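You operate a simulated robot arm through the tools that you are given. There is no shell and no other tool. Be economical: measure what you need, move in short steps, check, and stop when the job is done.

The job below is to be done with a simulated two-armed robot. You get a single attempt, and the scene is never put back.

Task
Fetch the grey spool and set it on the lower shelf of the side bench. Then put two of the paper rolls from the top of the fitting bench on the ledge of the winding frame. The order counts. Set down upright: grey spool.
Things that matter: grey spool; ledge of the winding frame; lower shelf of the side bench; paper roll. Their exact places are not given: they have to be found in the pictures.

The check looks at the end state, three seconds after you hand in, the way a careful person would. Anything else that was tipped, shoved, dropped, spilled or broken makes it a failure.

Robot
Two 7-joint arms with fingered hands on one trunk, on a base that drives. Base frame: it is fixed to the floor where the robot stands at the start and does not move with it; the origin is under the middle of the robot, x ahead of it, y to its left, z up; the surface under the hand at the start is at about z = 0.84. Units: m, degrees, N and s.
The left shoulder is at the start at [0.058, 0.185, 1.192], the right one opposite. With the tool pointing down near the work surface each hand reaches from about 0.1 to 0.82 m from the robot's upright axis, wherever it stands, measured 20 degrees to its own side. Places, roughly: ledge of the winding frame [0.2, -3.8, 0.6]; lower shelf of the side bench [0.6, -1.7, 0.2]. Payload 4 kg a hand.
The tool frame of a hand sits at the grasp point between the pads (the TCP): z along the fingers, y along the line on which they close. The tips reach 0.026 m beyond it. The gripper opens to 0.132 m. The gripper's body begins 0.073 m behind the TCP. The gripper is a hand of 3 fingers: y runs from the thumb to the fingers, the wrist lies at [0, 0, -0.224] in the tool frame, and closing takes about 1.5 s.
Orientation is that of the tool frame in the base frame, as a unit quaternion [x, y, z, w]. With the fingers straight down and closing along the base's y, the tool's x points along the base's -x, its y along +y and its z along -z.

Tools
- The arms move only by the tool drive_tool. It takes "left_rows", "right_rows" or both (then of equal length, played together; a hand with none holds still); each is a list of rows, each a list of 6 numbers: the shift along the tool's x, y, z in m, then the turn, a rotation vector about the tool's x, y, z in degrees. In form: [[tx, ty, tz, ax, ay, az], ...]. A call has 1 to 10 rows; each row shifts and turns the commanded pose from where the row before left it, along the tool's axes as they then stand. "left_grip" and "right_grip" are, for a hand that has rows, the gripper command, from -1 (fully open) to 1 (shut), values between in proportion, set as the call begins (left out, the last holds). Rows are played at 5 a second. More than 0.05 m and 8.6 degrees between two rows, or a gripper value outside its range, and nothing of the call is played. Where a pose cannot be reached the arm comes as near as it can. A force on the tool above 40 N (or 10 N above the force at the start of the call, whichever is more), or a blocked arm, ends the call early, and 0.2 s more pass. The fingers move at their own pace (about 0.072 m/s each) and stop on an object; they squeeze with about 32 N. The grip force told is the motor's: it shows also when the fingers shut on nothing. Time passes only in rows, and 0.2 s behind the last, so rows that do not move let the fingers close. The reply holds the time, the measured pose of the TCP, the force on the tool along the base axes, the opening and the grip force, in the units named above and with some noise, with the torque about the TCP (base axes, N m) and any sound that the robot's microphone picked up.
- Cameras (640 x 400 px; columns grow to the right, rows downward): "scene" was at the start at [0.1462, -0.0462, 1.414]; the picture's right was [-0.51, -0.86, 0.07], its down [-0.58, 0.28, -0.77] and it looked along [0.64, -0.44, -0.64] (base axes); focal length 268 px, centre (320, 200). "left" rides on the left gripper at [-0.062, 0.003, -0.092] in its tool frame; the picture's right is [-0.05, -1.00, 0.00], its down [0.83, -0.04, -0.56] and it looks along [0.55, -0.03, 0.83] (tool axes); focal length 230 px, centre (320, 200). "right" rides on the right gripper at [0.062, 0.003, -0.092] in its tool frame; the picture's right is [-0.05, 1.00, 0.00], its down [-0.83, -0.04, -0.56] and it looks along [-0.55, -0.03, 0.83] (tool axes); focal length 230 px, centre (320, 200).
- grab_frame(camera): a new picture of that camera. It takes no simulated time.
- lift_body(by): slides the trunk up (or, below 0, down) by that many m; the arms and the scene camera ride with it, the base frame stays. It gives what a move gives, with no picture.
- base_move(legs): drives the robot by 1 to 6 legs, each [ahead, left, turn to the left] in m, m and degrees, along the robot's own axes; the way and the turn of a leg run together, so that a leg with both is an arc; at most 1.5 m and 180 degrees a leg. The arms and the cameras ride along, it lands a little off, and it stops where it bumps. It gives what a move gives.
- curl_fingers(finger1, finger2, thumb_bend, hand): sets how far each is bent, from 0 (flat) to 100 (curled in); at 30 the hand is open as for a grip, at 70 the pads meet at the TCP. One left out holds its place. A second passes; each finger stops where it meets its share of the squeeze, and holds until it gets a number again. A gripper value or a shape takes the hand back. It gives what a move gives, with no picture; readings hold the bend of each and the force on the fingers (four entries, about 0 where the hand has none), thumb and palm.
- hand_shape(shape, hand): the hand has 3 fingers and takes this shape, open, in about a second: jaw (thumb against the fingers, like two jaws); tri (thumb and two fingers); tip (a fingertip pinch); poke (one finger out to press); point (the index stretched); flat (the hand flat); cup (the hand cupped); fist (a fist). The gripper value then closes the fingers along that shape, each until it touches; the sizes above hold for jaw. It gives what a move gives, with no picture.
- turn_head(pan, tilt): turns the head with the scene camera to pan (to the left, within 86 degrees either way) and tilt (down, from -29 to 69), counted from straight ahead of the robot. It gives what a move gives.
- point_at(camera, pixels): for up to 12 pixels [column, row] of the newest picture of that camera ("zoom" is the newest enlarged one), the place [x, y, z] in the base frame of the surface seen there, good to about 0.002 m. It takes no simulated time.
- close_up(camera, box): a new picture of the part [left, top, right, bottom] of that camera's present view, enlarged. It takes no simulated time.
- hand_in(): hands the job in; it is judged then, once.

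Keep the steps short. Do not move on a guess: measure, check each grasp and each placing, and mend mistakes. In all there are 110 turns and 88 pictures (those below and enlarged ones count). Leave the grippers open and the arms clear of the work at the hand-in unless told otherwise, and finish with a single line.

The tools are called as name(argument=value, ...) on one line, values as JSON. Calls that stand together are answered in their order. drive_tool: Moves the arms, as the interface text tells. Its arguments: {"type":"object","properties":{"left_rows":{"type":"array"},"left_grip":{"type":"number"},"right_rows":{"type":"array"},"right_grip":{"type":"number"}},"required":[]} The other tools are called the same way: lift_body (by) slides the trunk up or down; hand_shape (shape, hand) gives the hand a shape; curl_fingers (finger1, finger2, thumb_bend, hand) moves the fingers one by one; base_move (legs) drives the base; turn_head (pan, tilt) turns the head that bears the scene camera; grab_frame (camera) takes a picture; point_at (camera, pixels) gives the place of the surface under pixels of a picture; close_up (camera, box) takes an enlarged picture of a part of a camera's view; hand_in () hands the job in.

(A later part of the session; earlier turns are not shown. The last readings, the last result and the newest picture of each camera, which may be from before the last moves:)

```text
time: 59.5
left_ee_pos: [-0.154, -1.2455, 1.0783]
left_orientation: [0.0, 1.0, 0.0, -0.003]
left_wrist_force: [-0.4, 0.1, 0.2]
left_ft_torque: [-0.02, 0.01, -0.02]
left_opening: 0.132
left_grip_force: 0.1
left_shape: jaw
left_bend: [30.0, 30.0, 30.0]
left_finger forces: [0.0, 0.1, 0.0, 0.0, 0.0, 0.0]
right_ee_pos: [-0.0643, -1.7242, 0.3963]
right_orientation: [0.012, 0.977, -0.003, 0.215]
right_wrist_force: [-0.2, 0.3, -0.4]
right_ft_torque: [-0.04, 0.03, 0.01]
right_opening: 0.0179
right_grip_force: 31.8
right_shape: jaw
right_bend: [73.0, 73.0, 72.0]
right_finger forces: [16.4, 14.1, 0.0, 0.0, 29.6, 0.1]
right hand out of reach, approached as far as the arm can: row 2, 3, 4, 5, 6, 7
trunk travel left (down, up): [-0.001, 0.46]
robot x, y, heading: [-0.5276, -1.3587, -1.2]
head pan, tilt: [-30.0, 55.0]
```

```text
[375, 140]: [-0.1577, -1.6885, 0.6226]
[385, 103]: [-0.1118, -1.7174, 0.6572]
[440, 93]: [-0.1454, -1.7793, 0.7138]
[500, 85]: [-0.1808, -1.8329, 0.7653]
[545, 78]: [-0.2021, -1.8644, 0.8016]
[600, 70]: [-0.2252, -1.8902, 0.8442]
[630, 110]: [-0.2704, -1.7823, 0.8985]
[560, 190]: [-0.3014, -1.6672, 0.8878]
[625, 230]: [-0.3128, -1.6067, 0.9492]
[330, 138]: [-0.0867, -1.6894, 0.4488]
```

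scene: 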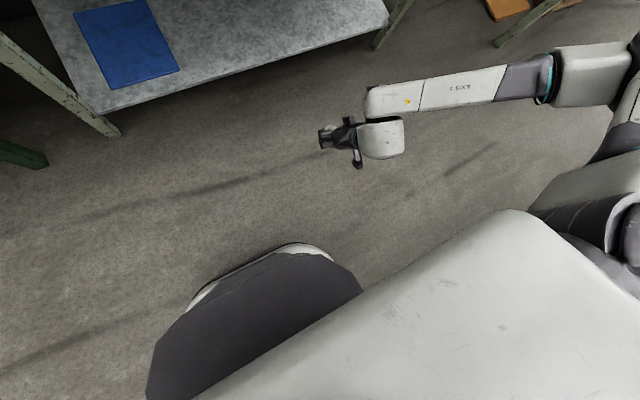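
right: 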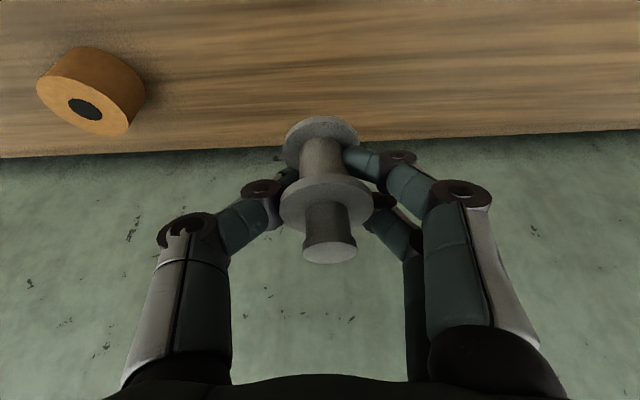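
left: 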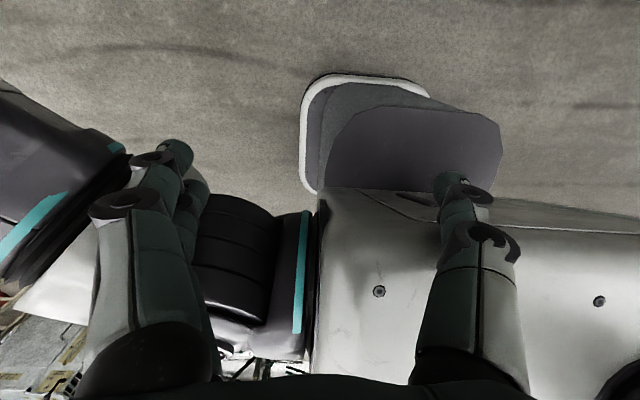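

The arm is far from straight, so a joint limit holds it. I try yawing the hand to the left about the vertical (the spool stays upright) and going down further.

drive_tool(right_rows=[[0, 0, 0, -3.5, 0, -7.5], [0, 0, 0, -3.5, 0, -7.5], [0, 0, 0, -3.5, 0, -7.5], [0, 0, 0, -3.5, 0, -7.5], [0.0169, 0, 0.0362, 0, 0, 0], [0.0169, 0, 0.0362, 0, 0, 0], [0.0169, 0, 0.0362, 0, 0, 0]])

```text
time: 61.1
left_ee_pos: [-0.1535, -1.2464, 1.0794]
left_orientation: [0.001, 1.0, -0.001, -0.002]
left_wrist_force: [-0.6, -0.7, 0.8]
left_ft_torque: [0.01, 0.03, -0.01]
left_opening: 0.1318
left_grip_force: 0.0
left_shape: jaw
left_bend: [30.0, 30.0, 30.0]
left_finger forces: [0.0, 0.0, 0.1, 0.0, 0.1, 0.0]
right_ee_pos: [-0.0508, -1.7311, 0.316]
right_orientation: [-0.268, 0.94, 0.059, 0.205]
right_wrist_force: [-0.3, -0.6, -0.5]
right_ft_torque: [0.04, -0.03, -0.02]
right_opening: 0.018
right_grip_force: 32.2
right_shape: jaw
right_bend: [73.0, 73.0, 72.0]
right_finger forces: [16.6, 14.1, 0.0, 0.0, 29.7, 0.0]
right hand out of reach, approached as far as the arm can: row 6, 7
trunk travel left (down, up): [-0.001, 0.46]
robot x, y, heading: [-0.5292, -1.3665, -1.4]
head pan, tilt: [-30.0, 55.0]
```

That helped (z 0.316). I yaw another 33° and lower more.

drive_tool(right_rows=[[0, 0, 0, -3.5, 0, -7.5], [0, 0, 0, -3.5, 0, -7.5], [0, 0, 0, -3.5, 0, -7.5], [0, 0, 0, -3.5, 0, -7.5], [0.0127, 0, 0.0272, 0, 0, 0], [0.0127, 0, 0.0272, 0, 0, 0], [0.0127, 0, 0.0272, 0, 0, 0], [0, 0, 0, 0, 0, 0]])

grab_frame(camera="scene")

```text
time: 62.9
left_ee_pos: [-0.1538, -1.2451, 1.0789]
left_orientation: [0.001, 1.0, -0.001, -0.002]
left_wrist_force: [-1.0, -0.4, -0.2]
left_ft_torque: [-0.04, 0.0, -0.01]
left_opening: 0.1315
left_grip_force: 0.0
left_shape: jaw
left_bend: [30.0, 30.0, 30.0]
left_finger forces: [0.0, 0.0, 0.0, 0.1, 0.0, 0.0]
right_ee_pos: [-0.0508, -1.7298, 0.2663]
right_orientation: [-0.525, 0.823, 0.117, 0.182]
right_wrist_force: [0.1, 0.0, -0.7]
right_ft_torque: [0.02, 0.02, 0.04]
right_opening: 0.0178
right_grip_force: 32.0
right_shape: jaw
right_bend: [73.0, 73.0, 72.0]
right_finger forces: [16.4, 14.2, 0.1, 0.1, 29.3, 0.1]
right hand out of reach, approached as far as the arm can: row 6, 7
trunk travel left (down, up): [-0.001, 0.46]
robot x, y, heading: [-0.5279, -1.3633, -1.4]
head pan, tilt: [-30.0, 55.0]
```

```text
61 pictures are left
```

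scene: 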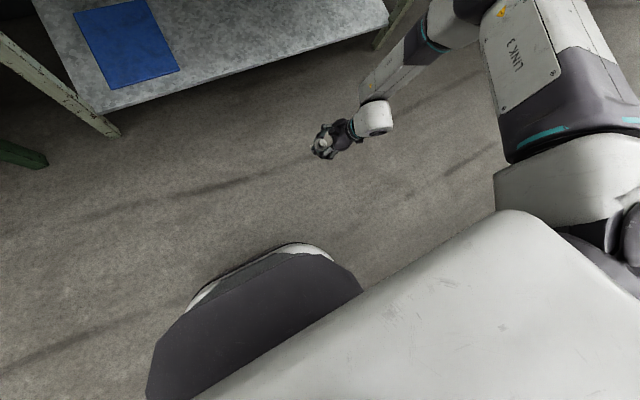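

point_at(camera="scene", pixels=[[375, 120], [385, 80], [420, 50], [450, 15], [435, 30], [470, 30], [520, 60], [325, 140], [395, 60]])

turn_head(pan=-45, tilt=38)

grab_frame(camera="scene")

```text
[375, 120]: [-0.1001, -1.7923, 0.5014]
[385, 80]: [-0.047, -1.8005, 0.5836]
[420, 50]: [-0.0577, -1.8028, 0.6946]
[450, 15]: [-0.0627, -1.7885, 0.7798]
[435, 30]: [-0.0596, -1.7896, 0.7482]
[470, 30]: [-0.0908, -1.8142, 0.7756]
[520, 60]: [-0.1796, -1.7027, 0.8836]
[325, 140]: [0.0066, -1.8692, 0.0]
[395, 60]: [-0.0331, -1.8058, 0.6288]
```

```text
time: 63.7
left_ee_pos: [-0.1534, -1.2464, 1.0791]
left_orientation: [0.001, 1.0, -0.001, -0.002]
left_wrist_force: [0.1, -0.3, -0.7]
left_ft_torque: [0.0, -0.03, 0.0]
left_opening: 0.1316
left_grip_force: 0.0
left_shape: jaw
left_bend: [30.0, 30.0, 30.0]
left_finger forces: [0.0, 0.0, 0.0, 0.0, 0.0, 0.0]
right_ee_pos: [-0.0511, -1.7304, 0.266]
right_orientation: [-0.524, 0.824, 0.116, 0.183]
right_wrist_force: [0.6, 0.3, -0.6]
right_ft_torque: [-0.01, -0.02, -0.01]
right_opening: 0.018
right_grip_force: 32.5
right_shape: jaw
right_bend: [73.0, 73.0, 72.0]
right_finger forces: [16.3, 14.1, 0.0, 0.1, 29.3, 0.0]
trunk travel left (down, up): [-0.001, 0.46]
robot x, y, heading: [-0.5281, -1.3668, -1.3]
head pan, tilt: [-45.0, 38.0]
```

```text
60 pictures are left
```

scene: 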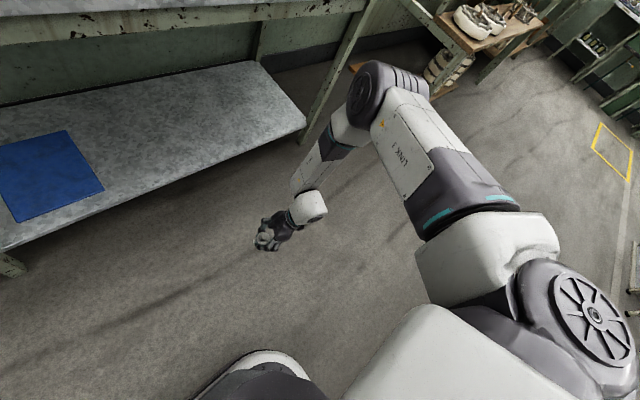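

The elbow now sits forward, which would meet the bench top. A more stretched, forward-leaning arm is better: I move the hand ahead 0.12 and yaw back.

drive_tool(right_rows=[[-0.0236, -0.032, 0.011, 0, 0, 0], [-0.0236, -0.032, 0.011, 0, 0, 0], [-0.0236, -0.032, 0.011, 0, 0, 0], [0, 0, 0, 3.5, 0, 7.5], [0, 0, 0, 3.5, 0, 7.5], [0, 0, 0, 3.5, 0, 7.5], [0, 0, 0, 3.5, 0, 7.5], [0, 0, 0, 0, 0, 0]])

grab_frame(camera="scene")

```text
time: 65.5
left_ee_pos: [-0.1528, -1.2462, 1.0778]
left_orientation: [0.001, 1.0, -0.001, -0.002]
left_wrist_force: [-0.8, -0.1, 0.2]
left_ft_torque: [0.0, 0.01, 0.02]
left_opening: 0.1316
left_grip_force: 0.1
left_shape: jaw
left_bend: [30.0, 30.0, 30.0]
left_finger forces: [0.1, 0.0, 0.1, 0.1, 0.0, 0.0]
right_ee_pos: [0.0626, -1.7031, 0.2777]
right_orientation: [-0.267, 0.939, 0.059, 0.208]
right_wrist_force: [0.5, 0.0, -1.1]
right_ft_torque: [0.04, 0.02, -0.01]
right_opening: 0.0179
right_grip_force: 31.9
right_shape: jaw
right_bend: [73.0, 73.0, 72.0]
right_finger forces: [15.8, 14.1, 0.1, 0.0, 28.5, 0.1]
right hand out of reach, approached as far as the arm can: row 2, 3
trunk travel left (down, up): [-0.001, 0.46]
robot x, y, heading: [-0.5262, -1.3662, -1.2]
head pan, tilt: [-45.0, 38.0]
```

```text
59 pictures are left
```

scene: 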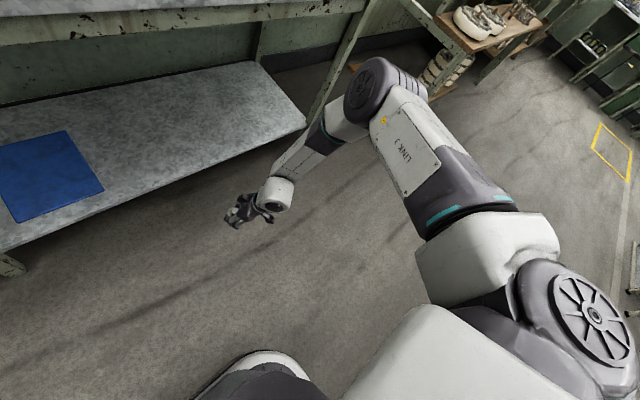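

drive_tool(right_rows=[[0.0106, 0, 0.0227, 0, 0, 0], [0.0106, 0, 0.0227, 0, 0, 0], [0, 0, 0, 0, 0, 0]])

point_at(camera="scene", pixels=[[275, 195], [310, 150], [335, 110], [355, 70], [375, 62], [365, 95], [410, 80]])

```text
time: 66.3
left_ee_pos: [-0.1529, -1.2458, 1.0789]
left_orientation: [0.001, 1.0, -0.001, -0.002]
left_wrist_force: [-0.4, -0.3, -0.3]
left_ft_torque: [-0.02, 0.02, 0.02]
left_opening: 0.1318
left_grip_force: 0.0
left_shape: jaw
left_bend: [30.0, 30.0, 30.0]
left_finger forces: [0.1, 0.1, 0.1, 0.1, 0.1, 0.0]
right_ee_pos: [0.0576, -1.7065, 0.2745]
right_orientation: [-0.268, 0.939, 0.06, 0.207]
right_wrist_force: [0.6, 0.0, 0.4]
right_ft_torque: [0.01, 0.02, -0.01]
right_opening: 0.0176
right_grip_force: 31.9
right_shape: jaw
right_bend: [73.0, 73.0, 72.0]
right_finger forces: [15.8, 14.1, 0.1, 0.1, 28.4, 0.0]
right hand out of reach, approached as far as the arm can: row 1, 2
trunk travel left (down, up): [-0.001, 0.46]
robot x, y, heading: [-0.5243, -1.3649, -1.2]
head pan, tilt: [-45.0, 38.0]
```

```text
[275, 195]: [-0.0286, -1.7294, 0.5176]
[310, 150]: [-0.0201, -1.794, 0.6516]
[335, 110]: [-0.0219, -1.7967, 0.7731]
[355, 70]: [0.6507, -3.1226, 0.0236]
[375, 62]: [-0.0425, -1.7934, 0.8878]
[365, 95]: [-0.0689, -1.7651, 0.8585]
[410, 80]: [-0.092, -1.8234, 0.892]
```

The limit seems to be in the shoulder. I probe whether reaching more to the robot's right lets the hand go lower.

drive_tool(right_rows=[[0.0192, -0.034, -0.009, 0, 0, 0], [0.0192, -0.034, -0.009, 0, 0, 0], [0.0192, -0.034, -0.009, 0, 0, 0], [0.0192, -0.034, -0.009, 0, 0, 0], [0.0106, 0, 0.0227, 0, 0, 0], [0.0106, 0, 0.0227, 0, 0, 0], [0.0106, 0, 0.0227, 0, 0, 0], [0, 0, 0, 0, 0, 0]])

grab_frame(camera="scene")

```text
time: 68.1
left_ee_pos: [-0.1529, -1.2469, 1.0798]
left_orientation: [0.001, 1.0, -0.001, -0.001]
left_wrist_force: [0.7, 0.4, -0.3]
left_ft_torque: [0.01, 0.01, -0.01]
left_opening: 0.1319
left_grip_force: 0.1
left_shape: jaw
left_bend: [30.0, 30.0, 30.0]
left_finger forces: [0.1, 0.0, 0.0, 0.1, 0.0, 0.1]
right_ee_pos: [0.046, -1.8527, 0.2789]
right_orientation: [-0.267, 0.939, 0.059, 0.209]
right_wrist_force: [0.4, -0.8, 0.2]
right_ft_torque: [0.04, 0.04, -0.01]
right_opening: 0.0179
right_grip_force: 32.2
right_shape: jaw
right_bend: [73.0, 73.0, 72.0]
right_finger forces: [16.0, 14.2, 0.0, 0.0, 28.5, 0.1]
right hand out of reach, approached as far as the arm can: row 4, 5, 6, 7
trunk travel left (down, up): [-0.001, 0.46]
robot x, y, heading: [-0.5259, -1.3671, -1.3]
head pan, tilt: [-45.0, 38.0]
```

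```text
58 pictures are left
```

scene: 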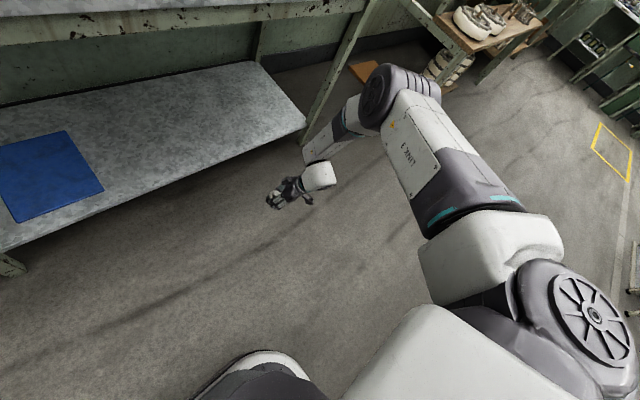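

The yaw matters much, hinting at a hand-roll limit. I yaw 67° further left and then test going down.

drive_tool(right_rows=[[0, 0, 0, -3.55, 0, -7.6], [0, 0, 0, -3.55, 0, -7.6], [0, 0, 0, -3.55, 0, -7.6], [0, 0, 0, -3.55, 0, -7.6], [0, 0, 0, -3.55, 0, -7.6], [0, 0, 0, -3.55, 0, -7.6], [0, 0, 0, -3.55, 0, -7.6], [0, 0, 0, -3.55, 0, -7.6], [0.0106, 0, 0.0227, 0, 0, 0], [0.0106, 0, 0.0227, 0, 0, 0]])

grab_frame(camera="scene")

```text
time: 70.3
left_ee_pos: [-0.1528, -1.2457, 1.0791]
left_orientation: [0.001, 1.0, -0.001, -0.002]
left_wrist_force: [-0.9, -0.2, 0.0]
left_ft_torque: [-0.01, 0.0, 0.02]
left_opening: 0.132
left_grip_force: 0.1
left_shape: jaw
left_bend: [30.0, 30.0, 30.0]
left_finger forces: [0.0, 0.1, 0.0, 0.0, 0.0, 0.0]
right_ee_pos: [0.0242, -1.834, 0.2992]
right_orientation: [0.743, -0.634, -0.165, -0.139]
right_wrist_force: [-0.2, -0.7, -0.4]
right_ft_torque: [0.0, -0.01, -0.02]
right_opening: 0.0175
right_grip_force: 32.5
right_shape: jaw
right_bend: [73.0, 73.0, 72.0]
right_finger forces: [16.0, 13.9, 0.0, 0.0, 28.6, 0.0]
right hand out of reach, approached as far as the arm can: row 1, 2, 3, 4, 5, 6, 7, 8, 9, 10
trunk travel left (down, up): [-0.001, 0.46]
robot x, y, heading: [-0.5233, -1.3644, -1.5]
head pan, tilt: [-45.0, 38.0]
```

```text
57 pictures are left
```

scene: 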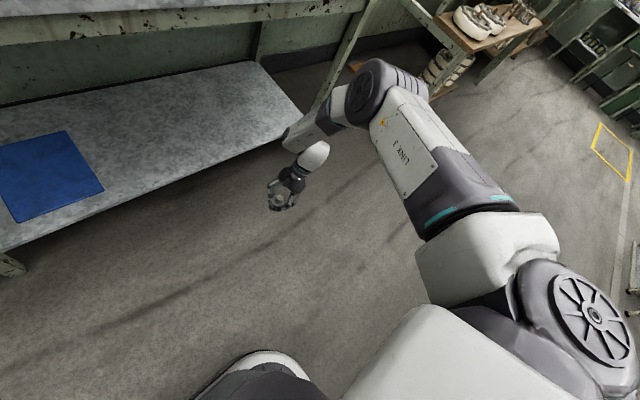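

The elbow always stays near z 0.85, so the shoulder limits it. I measure the shoulder and upper-arm geometry.

point_at(camera="scene", pixels=[[596, 313], [550, 280], [480, 225], [450, 260], [470, 195], [435, 130], [400, 85], [370, 85], [360, 100], [335, 110], [310, 160], [500, 310]])

close_up(camera="scene", box=[240, 40, 640, 400])

```text
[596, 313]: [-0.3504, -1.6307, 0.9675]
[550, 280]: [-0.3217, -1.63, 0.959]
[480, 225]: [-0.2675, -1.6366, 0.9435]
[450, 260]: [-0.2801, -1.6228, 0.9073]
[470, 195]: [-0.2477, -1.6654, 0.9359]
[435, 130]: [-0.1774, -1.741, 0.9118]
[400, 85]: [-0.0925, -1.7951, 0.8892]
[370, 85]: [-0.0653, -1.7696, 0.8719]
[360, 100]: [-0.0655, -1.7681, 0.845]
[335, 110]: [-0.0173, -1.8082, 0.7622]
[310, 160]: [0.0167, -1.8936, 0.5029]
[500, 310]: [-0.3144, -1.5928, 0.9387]
```

```text
1.11 times, centred on (440, 220) of scene
```

zoom: 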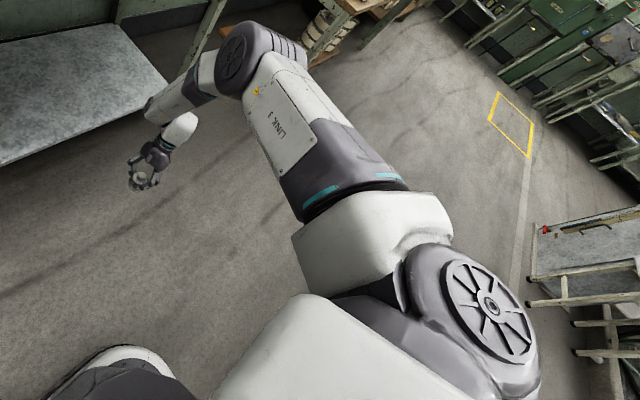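

The upper arm lies along the first shoulder axis: a singular pose, not a real limit. I raise the hand and yaw back, to come down again from the right with the elbow out.

drive_tool(right_rows=[[-0.0169, 0, -0.0362, 3.55, 0, 7.6], [-0.0169, 0, -0.0362, 3.55, 0, 7.6], [-0.0169, 0, -0.0362, 3.55, 0, 7.6], [-0.0169, 0, -0.0362, 3.55, 0, 7.6], [-0.0169, 0, -0.0362, 3.55, 0, 7.6], [-0.0169, 0, -0.0362, 3.55, 0, 7.6], [-0.0169, 0, -0.0362, 3.55, 0, 7.6], [-0.0169, 0, -0.0362, 3.55, 0, 7.6], [0, 0, 0, 0, 0, 0]])

```text
time: 72.3
left_ee_pos: [-0.1513, -1.2452, 1.0782]
left_orientation: [0.001, 1.0, -0.001, -0.002]
left_wrist_force: [0.2, 0.1, -0.8]
left_ft_torque: [0.01, -0.01, -0.01]
left_opening: 0.1317
left_grip_force: 0.2
left_shape: jaw
left_bend: [30.0, 30.0, 30.0]
left_finger forces: [0.1, 0.0, 0.0, 0.0, 0.0, 0.1]
right_ee_pos: [0.0139, -1.8396, 0.5993]
right_orientation: [-0.267, 0.938, 0.061, 0.214]
right_wrist_force: [0.0, -0.2, 0.2]
right_ft_torque: [-0.01, -0.02, 0.0]
right_opening: 0.0177
right_grip_force: 32.0
right_shape: jaw
right_bend: [73.0, 73.0, 72.0]
right_finger forces: [16.2, 14.0, 0.1, 0.0, 28.6, 0.0]
right hand out of reach, approached as far as the arm can: row 8
trunk travel left (down, up): [-0.001, 0.46]
robot x, y, heading: [-0.5306, -1.367, -1.3]
head pan, tilt: [-45.0, 38.0]
```

drive_tool(right_rows=[[0.0374, 0.0057, -0.0174, 0, 0, 0], [0.0374, 0.0057, -0.0174, 0, 0, 0], [0.0374, 0.0057, -0.0174, 0, 0, 0], [0.0374, 0.0057, -0.0174, 0, 0, 0], [0.0374, 0.0057, -0.0174, 0, 0, 0], [0.0374, 0.0057, -0.0174, 0, 0, 0], [0.0169, 0, 0.0362, 0, 0, 0], [0.0169, 0, 0.0362, 0, 0, 0], [0.0169, 0, 0.0362, 0, 0, 0]])

grab_frame(camera="scene")

```text
time: 74.3
left_ee_pos: [-0.1524, -1.2469, 1.0784]
left_orientation: [0.001, 1.0, -0.001, -0.003]
left_wrist_force: [0.4, 0.8, 0.1]
left_ft_torque: [-0.01, -0.04, 0.01]
left_opening: 0.1316
left_grip_force: 0.1
left_shape: jaw
left_bend: [30.0, 30.0, 30.0]
left_finger forces: [0.1, 0.0, 0.0, 0.0, 0.0, 0.1]
right_ee_pos: [-0.2122, -1.9416, 0.4775]
right_orientation: [-0.267, 0.939, 0.059, 0.208]
right_wrist_force: [0.0, -0.1, -1.5]
right_ft_torque: [0.0, 0.01, 0.0]
right_opening: 0.0176
right_grip_force: 31.8
right_shape: jaw
right_bend: [73.0, 73.0, 72.0]
right_finger forces: [16.5, 14.3, 0.0, 0.1, 28.6, 0.0]
trunk travel left (down, up): [-0.001, 0.46]
robot x, y, heading: [-0.5236, -1.364, -1.3]
head pan, tilt: [-45.0, 38.0]
```

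```text
55 pictures are left
```

scene: 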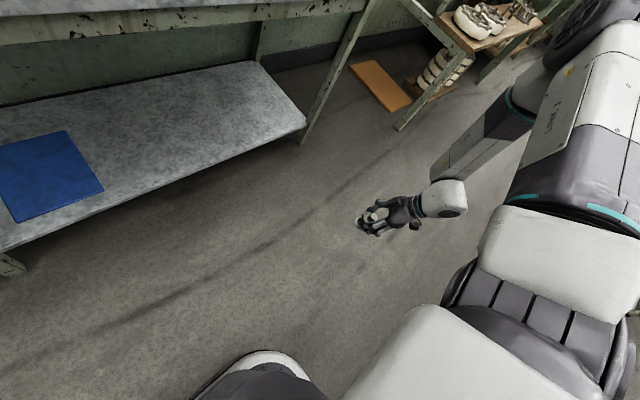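

The shoulder has rolled as wanted. I continue straight down.

drive_tool(right_rows=[[0.0169, 0, 0.0362, 0, 0, 0], [0.0169, 0, 0.0362, 0, 0, 0], [0.0169, 0, 0.0362, 0, 0, 0], [0.0169, 0, 0.0362, 0, 0, 0], [0.0169, 0, 0.0362, 0, 0, 0], [0.0169, 0, 0.0362, 0, 0, 0], [0, 0, 0, 0, 0, 0]])

grab_frame(camera="scene")

```text
time: 75.9
left_ee_pos: [-0.1525, -1.2469, 1.0798]
left_orientation: [0.001, 1.0, -0.001, -0.002]
left_wrist_force: [0.1, 0.6, -0.3]
left_ft_torque: [0.05, -0.01, -0.02]
left_opening: 0.1319
left_grip_force: 0.0
left_shape: jaw
left_bend: [30.0, 30.0, 30.0]
left_finger forces: [0.0, 0.0, 0.0, 0.0, 0.1, 0.0]
right_ee_pos: [-0.2121, -1.944, 0.2916]
right_orientation: [-0.267, 0.939, 0.059, 0.208]
right_wrist_force: [-0.4, -0.2, -0.9]
right_ft_torque: [0.05, 0.01, -0.01]
right_opening: 0.0177
right_grip_force: 31.9
right_shape: jaw
right_bend: [73.0, 73.0, 72.0]
right_finger forces: [16.5, 14.6, 0.0, 0.0, 29.0, 0.0]
right hand out of reach, approached as far as the arm can: row 5, 6
trunk travel left (down, up): [-0.001, 0.46]
robot x, y, heading: [-0.5256, -1.3678, -1.1]
head pan, tilt: [-45.0, 38.0]
```

```text
54 pictures are left
```

scene: 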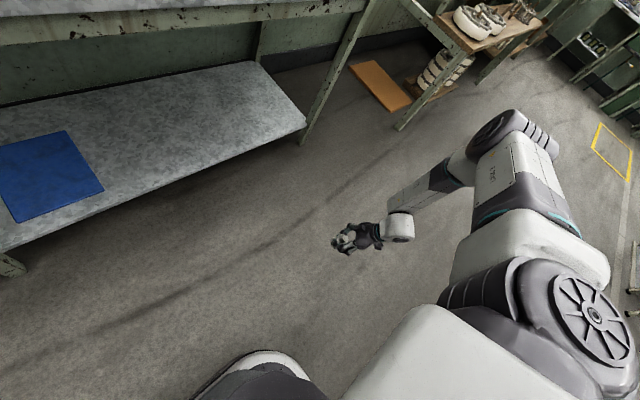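

point_at(camera="scene", pixels=[[596, 313], [570, 280], [530, 240], [520, 205], [500, 165], [485, 140], [520, 125], [455, 165], [420, 190], [395, 215], [375, 235], [610, 290]])

```text
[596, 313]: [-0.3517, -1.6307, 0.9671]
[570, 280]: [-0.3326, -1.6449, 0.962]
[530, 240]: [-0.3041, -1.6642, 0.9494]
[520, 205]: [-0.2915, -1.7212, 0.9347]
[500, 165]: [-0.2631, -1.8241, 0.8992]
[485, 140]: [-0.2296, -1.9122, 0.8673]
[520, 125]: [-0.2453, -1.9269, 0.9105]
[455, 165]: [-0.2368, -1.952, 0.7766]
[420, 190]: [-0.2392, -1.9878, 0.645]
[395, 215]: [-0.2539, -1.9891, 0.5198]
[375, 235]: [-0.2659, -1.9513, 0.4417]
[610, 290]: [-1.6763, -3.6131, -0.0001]
```

The elbow drops no further because the first shoulder joint is at its stop on this side. I raise the hand, yaw it to the right so the arm works in one vertical plane (about 35° to the robot's right), and will come down stretched forward.

drive_tool(right_rows=[[-0.0169, 0, -0.0362, 0, 0, 0], [-0.0169, 0, -0.0362, 0, 0, 0], [-0.0169, 0, -0.0362, 3.55, 0, 7.6], [-0.0169, 0, -0.0362, 3.55, 0, 7.6], [-0.0169, 0, -0.0362, 3.55, 0, 7.6], [-0.0169, 0, -0.0362, 3.55, 0, 7.6], [-0.0169, 0, -0.0362, 3.55, 0, 7.6], [-0.0169, 0, -0.0362, 3.55, 0, 7.6], [-0.0169, 0, -0.0362, 3.55, 0, 7.6], [-0.0169, 0, -0.0362, 3.55, 0, 7.6]])

drive_tool(right_rows=[[-0.0169, 0, -0.0362, 0, 0, 0], [-0.0169, 0, -0.0362, 0, 0, 0], [-0.0169, 0, -0.0362, 0, 0, 0], [-0.0169, 0, -0.0362, 0, 0, 0], [0, 0, 0, 0, 0, 0]])

grab_frame(camera="scene")

```text
time: 78.1
left_ee_pos: [-0.1544, -1.2463, 1.0796]
left_orientation: [0.001, 1.0, -0.001, -0.001]
left_wrist_force: [-0.1, 0.3, -0.5]
left_ft_torque: [0.0, 0.0, 0.02]
left_opening: 0.1318
left_grip_force: 0.0
left_shape: jaw
left_bend: [30.0, 30.0, 30.0]
left_finger forces: [0.0, 0.0, 0.0, 0.1, 0.0, 0.1]
right_ee_pos: [-0.1814, -1.9204, 0.6276]
right_orientation: [0.298, 0.93, -0.066, 0.205]
right_wrist_force: [0.4, 0.3, -0.1]
right_ft_torque: [-0.03, -0.01, -0.02]
right_opening: 0.0173
right_grip_force: 32.0
right_shape: jaw
right_bend: [73.0, 73.0, 73.0]
right_finger forces: [16.9, 14.7, 0.1, 0.0, 29.0, 0.0]
right hand out of reach, approached as far as the arm can: row 9, 10
trunk travel left (down, up): [-0.001, 0.46]
robot x, y, heading: [-0.5306, -1.3642, -1.2]
head pan, tilt: [-45.0, 38.0]
```

```text
time: 79.3
left_ee_pos: [-0.1521, -1.2464, 1.0787]
left_orientation: [0.001, 1.0, 0.0, -0.002]
left_wrist_force: [-0.1, -0.6, 0.5]
left_ft_torque: [0.02, 0.01, 0.01]
left_opening: 0.1318
left_grip_force: 0.1
left_shape: jaw
left_bend: [30.0, 30.0, 30.0]
left_finger forces: [0.0, 0.0, 0.0, 0.1, 0.0, 0.0]
right_ee_pos: [-0.18, -1.9191, 0.7888]
right_orientation: [0.296, 0.93, -0.065, 0.207]
right_wrist_force: [-0.6, 0.7, -0.5]
right_ft_torque: [-0.01, 0.02, 0.01]
right_opening: 0.0176
right_grip_force: 32.3
right_shape: jaw
right_bend: [73.0, 74.0, 73.0]
right_finger forces: [16.9, 14.4, 0.1, 0.0, 28.7, 0.1]
trunk travel left (down, up): [-0.001, 0.46]
robot x, y, heading: [-0.5251, -1.363, -1.4]
head pan, tilt: [-45.0, 38.0]
```

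```text
53 pictures are left
```

scene: 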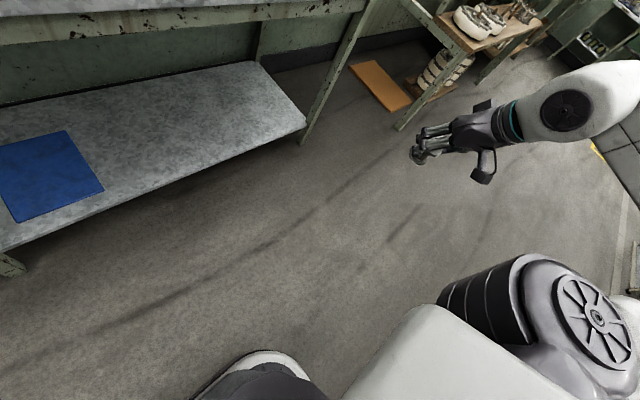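

The stop can be avoided by swinging the upper arm inward instead. I yaw back left and will bring the hand in front of the robot before lowering.

drive_tool(right_rows=[[0, 0, 0, -3.55, 0, -7.6], [0, 0, 0, -3.55, 0, -7.6], [0, 0, 0, -3.55, 0, -7.6], [0, 0, 0, -3.55, 0, -7.6], [0, 0, 0, -3.55, 0, -7.6], [0, 0, 0, -3.55, 0, -7.6], [0, 0, 0, 0, 0, 0]])

```text
time: 80.9
left_ee_pos: [-0.1535, -1.247, 1.0794]
left_orientation: [0.001, 1.0, -0.002, -0.002]
left_wrist_force: [0.7, -0.2, 0.1]
left_ft_torque: [0.01, 0.01, -0.01]
left_opening: 0.132
left_grip_force: 0.0
left_shape: jaw
left_bend: [30.0, 30.0, 30.0]
left_finger forces: [0.0, 0.0, 0.1, 0.0, 0.0, 0.1]
right_ee_pos: [-0.1799, -1.9192, 0.7879]
right_orientation: [-0.129, 0.968, 0.029, 0.214]
right_wrist_force: [0.1, -0.6, -0.4]
right_ft_torque: [0.0, -0.02, 0.0]
right_opening: 0.0172
right_grip_force: 32.3
right_shape: jaw
right_bend: [73.0, 74.0, 73.0]
right_finger forces: [17.0, 14.1, 0.1, 0.0, 28.7, 0.1]
trunk travel left (down, up): [-0.001, 0.46]
robot x, y, heading: [-0.527, -1.3644, -1.5]
head pan, tilt: [-45.0, 38.0]
```

drive_tool(right_rows=[[-0.0201, 0.0316, 0.0299, 0, 0, 0], [-0.0201, 0.0316, 0.0299, 0, 0, 0], [-0.0201, 0.0316, 0.0299, 0, 0, 0], [-0.0201, 0.0316, 0.0299, 0, 0, 0], [-0.0201, 0.0316, 0.0299, 0, 0, 0], [-0.0201, 0.0316, 0.0299, 0, 0, 0], [-0.0201, 0.0316, 0.0299, 0, 0, 0], [-0.0201, 0.0316, 0.0299, 0, 0, 0], [-0.0201, 0.0316, 0.0299, 0, 0, 0], [0, 0, 0, 0, 0, 0]])

grab_frame(camera="scene")

```text
time: 83.1
left_ee_pos: [-0.1526, -1.2473, 1.0784]
left_orientation: [0.0, 1.0, 0.0, -0.001]
left_wrist_force: [-0.4, 0.2, 0.1]
left_ft_torque: [-0.01, -0.04, 0.02]
left_opening: 0.1319
left_grip_force: 0.0
left_shape: jaw
left_bend: [30.0, 30.0, 30.0]
left_finger forces: [0.1, 0.1, 0.0, 0.1, 0.0, 0.1]
right_ee_pos: [0.0125, -1.5734, 0.6196]
right_orientation: [-0.127, 0.968, 0.028, 0.214]
right_wrist_force: [-0.3, 0.2, -0.2]
right_ft_torque: [-0.02, -0.03, -0.02]
right_opening: 0.0172
right_grip_force: 31.7
right_shape: jaw
right_bend: [73.0, 74.0, 73.0]
right_finger forces: [17.0, 13.3, 0.0, 0.1, 28.7, 0.0]
trunk travel left (down, up): [-0.001, 0.46]
robot x, y, heading: [-0.5298, -1.3663, -1.2]
head pan, tilt: [-45.0, 38.0]
```

```text
52 pictures are left
```

scene: 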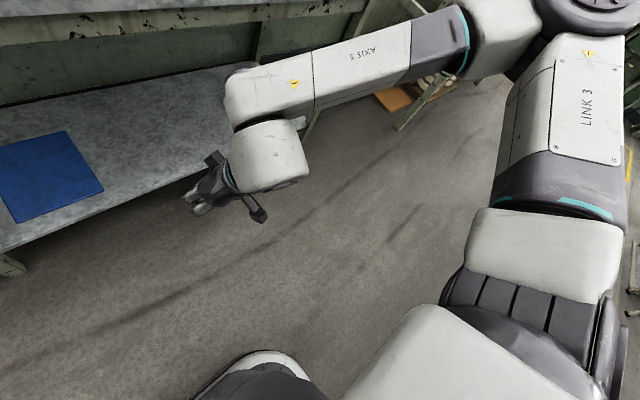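

The shoulder is now rolled the right way with the elbow up. I back the robot 0.3 m for room, then stretch the arm forward and lower it.

base_move(legs=[[-0.3, 0, 1.2]])

drive_tool(right_rows=[[-0.0284, -0.0202, 0.0243, 0, 0, 0], [-0.0284, -0.0202, 0.0243, 0, 0, 0], [-0.0284, -0.0202, 0.0243, 0, 0, 0], [-0.0284, -0.0202, 0.0243, 0, 0, 0], [0.0127, 0, 0.0272, 0, 0, 0], [0.0127, 0, 0.0272, 0, 0, 0], [0.0127, 0, 0.0272, 0, 0, 0], [0.0127, 0, 0.0272, 0, 0, 0], [0.0127, 0, 0.0272, 0, 0, 0], [0.0127, 0, 0.0272, 0, 0, 0]])

grab_frame(camera="scene")

```text
time: 85.1
left_ee_pos: [-0.4529, -1.2359, 1.0791]
left_orientation: [-0.007, 1.0, -0.001, -0.002]
left_wrist_force: [-1.0, 0.0, -0.2]
left_ft_torque: [-0.01, -0.02, 0.01]
left_opening: 0.132
left_grip_force: 0.0
left_shape: jaw
left_bend: [30.0, 30.0, 30.0]
left_finger forces: [0.0, 0.0, 0.1, 0.0, 0.1, 0.0]
right_ee_pos: [-0.2829, -1.5602, 0.6186]
right_orientation: [-0.135, 0.967, 0.029, 0.214]
right_wrist_force: [0.1, 0.9, 0.2]
right_ft_torque: [0.01, -0.01, 0.02]
right_opening: 0.0172
right_grip_force: 32.2
right_shape: jaw
right_bend: [73.0, 74.0, 73.0]
right_finger forces: [17.0, 13.3, 0.1, 0.0, 28.6, 0.0]
trunk travel left (down, up): [-0.001, 0.46]
robot x, y, heading: [-0.8222, -1.3604, -0.5]
head pan, tilt: [-45.0, 38.0]
```

```text
time: 87.3
left_ee_pos: [-0.4508, -1.2366, 1.0785]
left_orientation: [-0.007, 1.0, -0.002, -0.002]
left_wrist_force: [-0.1, 0.3, 0.2]
left_ft_torque: [0.02, 0.0, 0.01]
left_opening: 0.132
left_grip_force: 0.0
left_shape: jaw
left_bend: [30.0, 30.0, 30.0]
left_finger forces: [0.0, 0.1, 0.0, 0.0, 0.0, 0.0]
right_ee_pos: [-0.1211, -1.5959, 0.399]
right_orientation: [-0.134, 0.967, 0.03, 0.215]
right_wrist_force: [0.8, -0.8, 0.6]
right_ft_torque: [-0.02, 0.01, -0.04]
right_opening: 0.017
right_grip_force: 32.2
right_shape: jaw
right_bend: [73.0, 74.0, 73.0]
right_finger forces: [17.0, 12.8, 0.1, 0.0, 28.7, 0.1]
trunk travel left (down, up): [-0.001, 0.46]
robot x, y, heading: [-0.8257, -1.3619, -0.0]
head pan, tilt: [-45.0, 38.0]
```

```text
51 pictures are left
```

scene: 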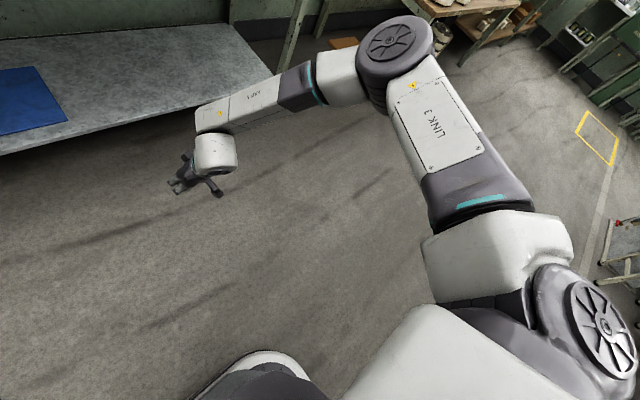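

No limit met so far (z 0.399). I continue down.

drive_tool(right_rows=[[0.0127, 0, 0.0272, 0, 0, 0], [0.0127, 0, 0.0272, 0, 0, 0], [0.0127, 0, 0.0272, 0, 0, 0], [0.0127, 0, 0.0272, 0, 0, 0], [0.0127, 0, 0.0272, 0, 0, 0], [0, 0, 0, 0, 0, 0]])

grab_frame(camera="scene")

```text
time: 88.7
left_ee_pos: [-0.4521, -1.2356, 1.0797]
left_orientation: [-0.007, 1.0, -0.002, -0.002]
left_wrist_force: [-0.7, -0.3, 0.4]
left_ft_torque: [-0.02, -0.01, -0.02]
left_opening: 0.132
left_grip_force: 0.0
left_shape: jaw
left_bend: [30.0, 30.0, 30.0]
left_finger forces: [0.0, 0.0, 0.0, 0.0, 0.0, 0.0]
right_ee_pos: [-0.1513, -1.628, 0.3186]
right_orientation: [-0.135, 0.967, 0.031, 0.214]
right_wrist_force: [0.4, -0.1, -0.3]
right_ft_torque: [0.01, 0.01, 0.02]
right_opening: 0.0174
right_grip_force: 32.2
right_shape: jaw
right_bend: [73.0, 74.0, 73.0]
right_finger forces: [17.1, 12.7, 0.0, 0.0, 28.6, 0.0]
right hand out of reach, approached as far as the arm can: row 2, 3, 4, 5
trunk travel left (down, up): [-0.001, 0.46]
robot x, y, heading: [-0.8228, -1.3603, -0.5]
head pan, tilt: [-45.0, 38.0]
```

```text
50 pictures are left
```

scene: 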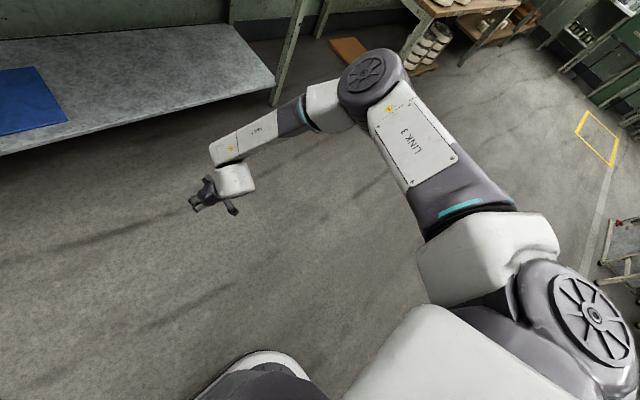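

Same stop. I now swing the hand to the left across the front, so the upper arm passes inward of the shoulder axis.

drive_tool(right_rows=[[-0.0095, 0.0386, 0.0045, 0, 0, 0], [-0.0095, 0.0386, 0.0045, 0, 0, 0], [-0.0095, 0.0386, 0.0045, 0, 0, 0], [-0.0095, 0.0386, 0.0045, 0, 0, 0], [-0.0095, 0.0386, 0.0045, 0, 0, 0], [-0.0095, 0.0386, 0.0045, 0, 0, 0], [-0.0095, 0.0386, 0.0045, 0, 0, 0], [-0.0095, 0.0386, 0.0045, 0, 0, 0], [0.0127, 0, 0.0272, 0, 0, 0], [0.0127, 0, 0.0272, 0, 0, 0]])

grab_frame(camera="scene")

```text
time: 90.9
left_ee_pos: [-0.4528, -1.237, 1.079]
left_orientation: [-0.007, 1.0, -0.001, -0.001]
left_wrist_force: [-0.3, -0.6, 0.5]
left_ft_torque: [0.01, -0.05, 0.0]
left_opening: 0.1318
left_grip_force: 0.0
left_shape: jaw
left_bend: [30.0, 30.0, 30.0]
left_finger forces: [0.0, 0.1, 0.0, 0.0, 0.0, 0.0]
right_ee_pos: [-0.2088, -1.479, 0.4119]
right_orientation: [-0.136, 0.967, 0.031, 0.214]
right_wrist_force: [1.2, 0.5, -0.5]
right_ft_torque: [0.01, 0.01, 0.0]
right_opening: 0.017
right_grip_force: 32.3
right_shape: jaw
right_bend: [73.0, 74.0, 73.0]
right_finger forces: [17.3, 11.4, 0.0, 0.1, 28.5, 0.0]
right hand out of reach, approached as far as the arm can: row 1, 2, 3, 4, 5, 6, 7, 8, 9, 10
trunk travel left (down, up): [-0.001, 0.46]
robot x, y, heading: [-0.8223, -1.3605, -0.5]
head pan, tilt: [-45.0, 38.0]
```

```text
49 pictures are left
```

scene: 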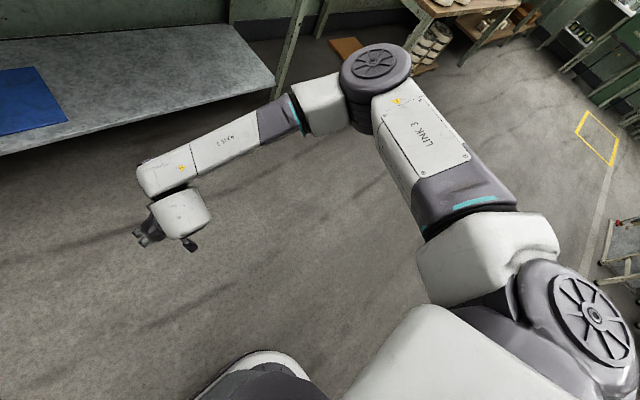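

Now I go back up to free the shoulder, then shift right into the shoulder's own plane with the hand yawed to match, and check the shoulder's roll.

drive_tool(right_rows=[[-0.0169, 0, -0.0362, 0, 0, 0], [-0.0169, 0, -0.0362, 0, 0, 0], [-0.0169, 0, -0.0362, 0, 0, 0], [-0.0169, 0, -0.0362, 0, 0, 0], [-0.0169, 0, -0.0362, 0, 0, 0], [-0.0169, 0, -0.0362, 0, 0, 0], [-0.0169, 0, -0.0362, 0, 0, 0], [-0.0169, 0, -0.0362, 0, 0, 0], [-0.0169, 0, -0.0362, 0, 0, 0], [-0.0169, 0, -0.0362, 0, 0, 0]])

drive_tool(right_rows=[[0.0022, -0.0435, -0.0005, 3.0, 0, 6.3], [0.0022, -0.0435, -0.0005, 3.0, 0, 6.3], [0.0022, -0.0435, -0.0005, 3.0, 0, 6.3], [0.0022, -0.0435, -0.0005, 3.0, 0, 6.3], [0.0022, -0.0435, -0.0005, 3.0, 0, 6.3], [0.0022, -0.0435, -0.0005, 3.0, 0, 6.3], [0.0022, -0.0435, -0.0005, 3.0, 0, 6.3], [0, 0, 0, 0, 0, 0]])

grab_frame(camera="scene")

```text
time: 93.1
left_ee_pos: [-0.454, -1.2359, 1.0795]
left_orientation: [-0.007, 1.0, -0.001, -0.001]
left_wrist_force: [0.6, -0.3, 0.8]
left_ft_torque: [0.02, -0.03, -0.04]
left_opening: 0.1319
left_grip_force: 0.0
left_shape: jaw
left_bend: [30.0, 30.0, 30.0]
left_finger forces: [0.1, 0.0, 0.0, 0.0, 0.0, 0.0]
right_ee_pos: [-0.2062, -1.4783, 0.8114]
right_orientation: [-0.136, 0.967, 0.031, 0.214]
right_wrist_force: [-0.6, 0.0, -0.7]
right_ft_torque: [-0.01, -0.03, 0.01]
right_opening: 0.0171
right_grip_force: 32.1
right_shape: jaw
right_bend: [73.0, 74.0, 73.0]
right_finger forces: [17.9, 11.4, 0.1, 0.0, 28.5, 0.0]
trunk travel left (down, up): [-0.001, 0.46]
robot x, y, heading: [-0.8239, -1.3646, -0.4]
head pan, tilt: [-45.0, 38.0]
```

```text
time: 94.9
left_ee_pos: [-0.4523, -1.2355, 1.0791]
left_orientation: [-0.007, 1.0, -0.001, -0.001]
left_wrist_force: [0.2, 0.0, 0.2]
left_ft_torque: [-0.02, 0.01, -0.01]
left_opening: 0.1318
left_grip_force: 0.0
left_shape: jaw
left_bend: [30.0, 30.0, 30.0]
left_finger forces: [0.0, 0.1, 0.0, 0.1, 0.0, 0.1]
right_ee_pos: [-0.2511, -1.7708, 0.8051]
right_orientation: [0.277, 0.936, -0.065, 0.208]
right_wrist_force: [-0.1, 0.6, 0.4]
right_ft_torque: [-0.03, -0.01, 0.05]
right_opening: 0.0173
right_grip_force: 31.5
right_shape: jaw
right_bend: [73.0, 74.0, 73.0]
right_finger forces: [17.7, 11.3, 0.0, 0.0, 28.5, 0.0]
trunk travel left (down, up): [-0.001, 0.46]
robot x, y, heading: [-0.8203, -1.3596, -0.2]
head pan, tilt: [-45.0, 38.0]
```

```text
48 pictures are left
```

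scene: 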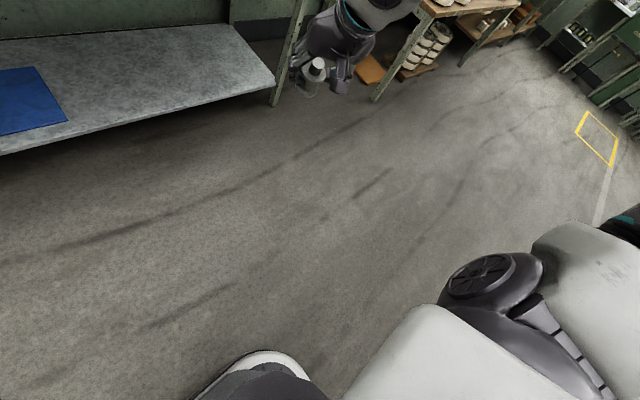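

drive_tool(right_rows=[[-0.0362, 0, 0.0169, 0, 0, 0], [-0.0362, 0, 0.0169, 0, 0, 0], [-0.0362, 0, 0.0169, 0, 0, 0], [-0.0362, 0, 0.0169, 0, 0, 0], [0.0169, 0, 0.0362, 0, 0, 0], [0.0169, 0, 0.0362, 0, 0, 0], [0.0169, 0, 0.0362, 0, 0, 0], [0.0169, 0, 0.0362, 0, 0, 0], [0, 0, 0, 0, 0, 0]])

grab_frame(camera="scene")

```text
time: 96.9
left_ee_pos: [-0.4536, -1.2351, 1.0796]
left_orientation: [-0.008, 1.0, -0.001, -0.001]
left_wrist_force: [-0.6, -0.9, 0.3]
left_ft_torque: [0.0, -0.02, 0.0]
left_opening: 0.1318
left_grip_force: 0.1
left_shape: jaw
left_bend: [30.0, 30.0, 30.0]
left_finger forces: [0.0, 0.1, 0.0, 0.0, 0.0, 0.0]
right_ee_pos: [-0.1144, -1.8598, 0.649]
right_orientation: [0.276, 0.936, -0.065, 0.208]
right_wrist_force: [0.6, 0.7, 0.6]
right_ft_torque: [-0.03, -0.01, 0.0]
right_opening: 0.0169
right_grip_force: 31.8
right_shape: jaw
right_bend: [73.0, 74.0, 73.0]
right_finger forces: [18.2, 11.3, 0.0, 0.0, 28.4, 0.0]
trunk travel left (down, up): [-0.001, 0.46]
robot x, y, heading: [-0.8266, -1.3641, -0.4]
head pan, tilt: [-45.0, 38.0]
```

```text
47 pictures are left
```

scene: 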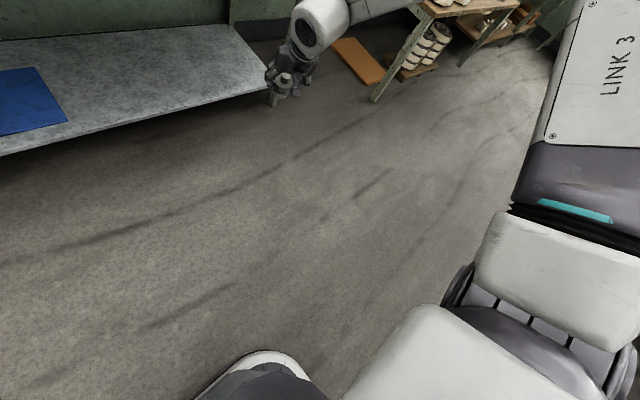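

drive_tool(right_rows=[[0.0169, 0, 0.0362, 0, 0, 0], [0.0169, 0, 0.0362, 0, 0, 0], [0.0169, 0, 0.0362, 0, 0, 0], [0.0169, 0, 0.0362, 0, 0, 0], [0.0169, 0, 0.0362, 0, 0, 0], [0, 0, 0, 0, 0, 0]])

grab_frame(camera="scene")

```text
time: 98.3
left_ee_pos: [-0.4528, -1.235, 1.0793]
left_orientation: [-0.007, 1.0, -0.001, -0.001]
left_wrist_force: [0.0, 0.0, 0.1]
left_ft_torque: [-0.01, -0.01, -0.02]
left_opening: 0.132
left_grip_force: 0.1
left_shape: jaw
left_bend: [30.0, 30.0, 30.0]
left_finger forces: [0.1, 0.1, 0.0, 0.1, 0.0, 0.1]
right_ee_pos: [-0.1152, -1.8628, 0.4487]
right_orientation: [0.276, 0.936, -0.065, 0.208]
right_wrist_force: [0.3, -0.6, -0.5]
right_ft_torque: [0.0, 0.0, -0.01]
right_opening: 0.0168
right_grip_force: 32.1
right_shape: jaw
right_bend: [73.0, 74.0, 73.0]
right_finger forces: [18.3, 11.4, 0.0, 0.0, 28.4, 0.0]
trunk travel left (down, up): [-0.001, 0.46]
robot x, y, heading: [-0.8282, -1.3583, -0.4]
head pan, tilt: [-45.0, 38.0]
```

```text
46 pictures are left
```

scene: 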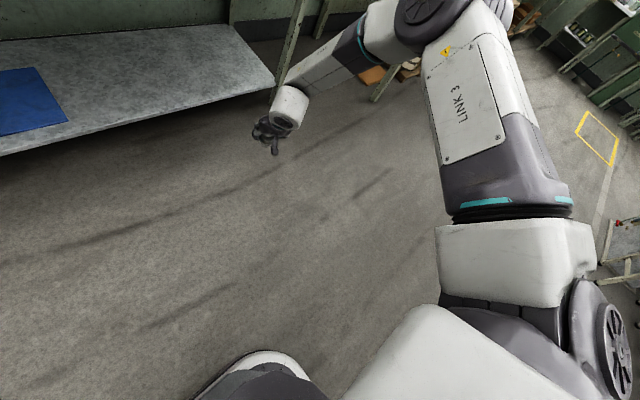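

drive_tool(right_rows=[[0, -0.04, 0, 0, 0, 0], [0, -0.04, 0, 0, 0, 0], [0, -0.04, 0, 0, 0, 0], [0, -0.04, 0, 0, 0, 0], [0.0169, 0, 0.0362, 0, 0, 0], [0.0169, 0, 0.0362, 0, 0, 0], [0.0169, 0, 0.0362, 0, 0, 0], [0, 0, 0, 0, 0, 0]])

grab_frame(camera="scene")

```text
time: 100.1
left_ee_pos: [-0.4539, -1.2353, 1.0791]
left_orientation: [-0.006, 1.0, -0.001, 0.0]
left_wrist_force: [0.3, 0.4, -0.9]
left_ft_torque: [0.04, -0.04, -0.02]
left_opening: 0.1321
left_grip_force: 0.1
left_shape: jaw
left_bend: [30.0, 30.0, 30.0]
left_finger forces: [0.1, 0.0, 0.0, 0.0, 0.1, 0.0]
right_ee_pos: [-0.2025, -1.9969, 0.3295]
right_orientation: [0.278, 0.935, -0.065, 0.208]
right_wrist_force: [-0.3, -0.2, -0.5]
right_ft_torque: [0.01, 0.01, 0.0]
right_opening: 0.017
right_grip_force: 31.8
right_shape: jaw
right_bend: [73.0, 74.0, 73.0]
right_finger forces: [18.3, 11.2, 0.0, 0.0, 28.3, 0.1]
trunk travel left (down, up): [-0.001, 0.46]
robot x, y, heading: [-0.8239, -1.3606, -0.5]
head pan, tilt: [-45.0, 38.0]
```

```text
45 pictures are left
```

scene: 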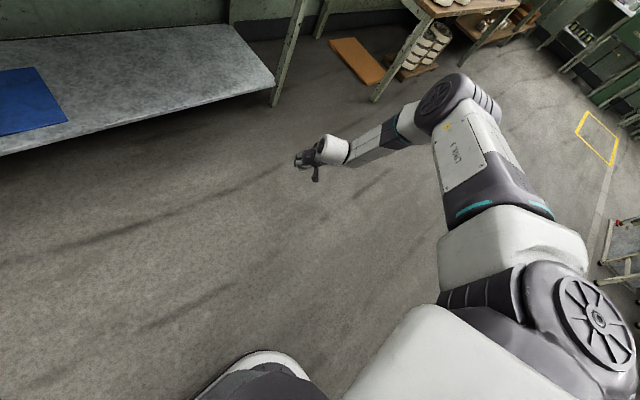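

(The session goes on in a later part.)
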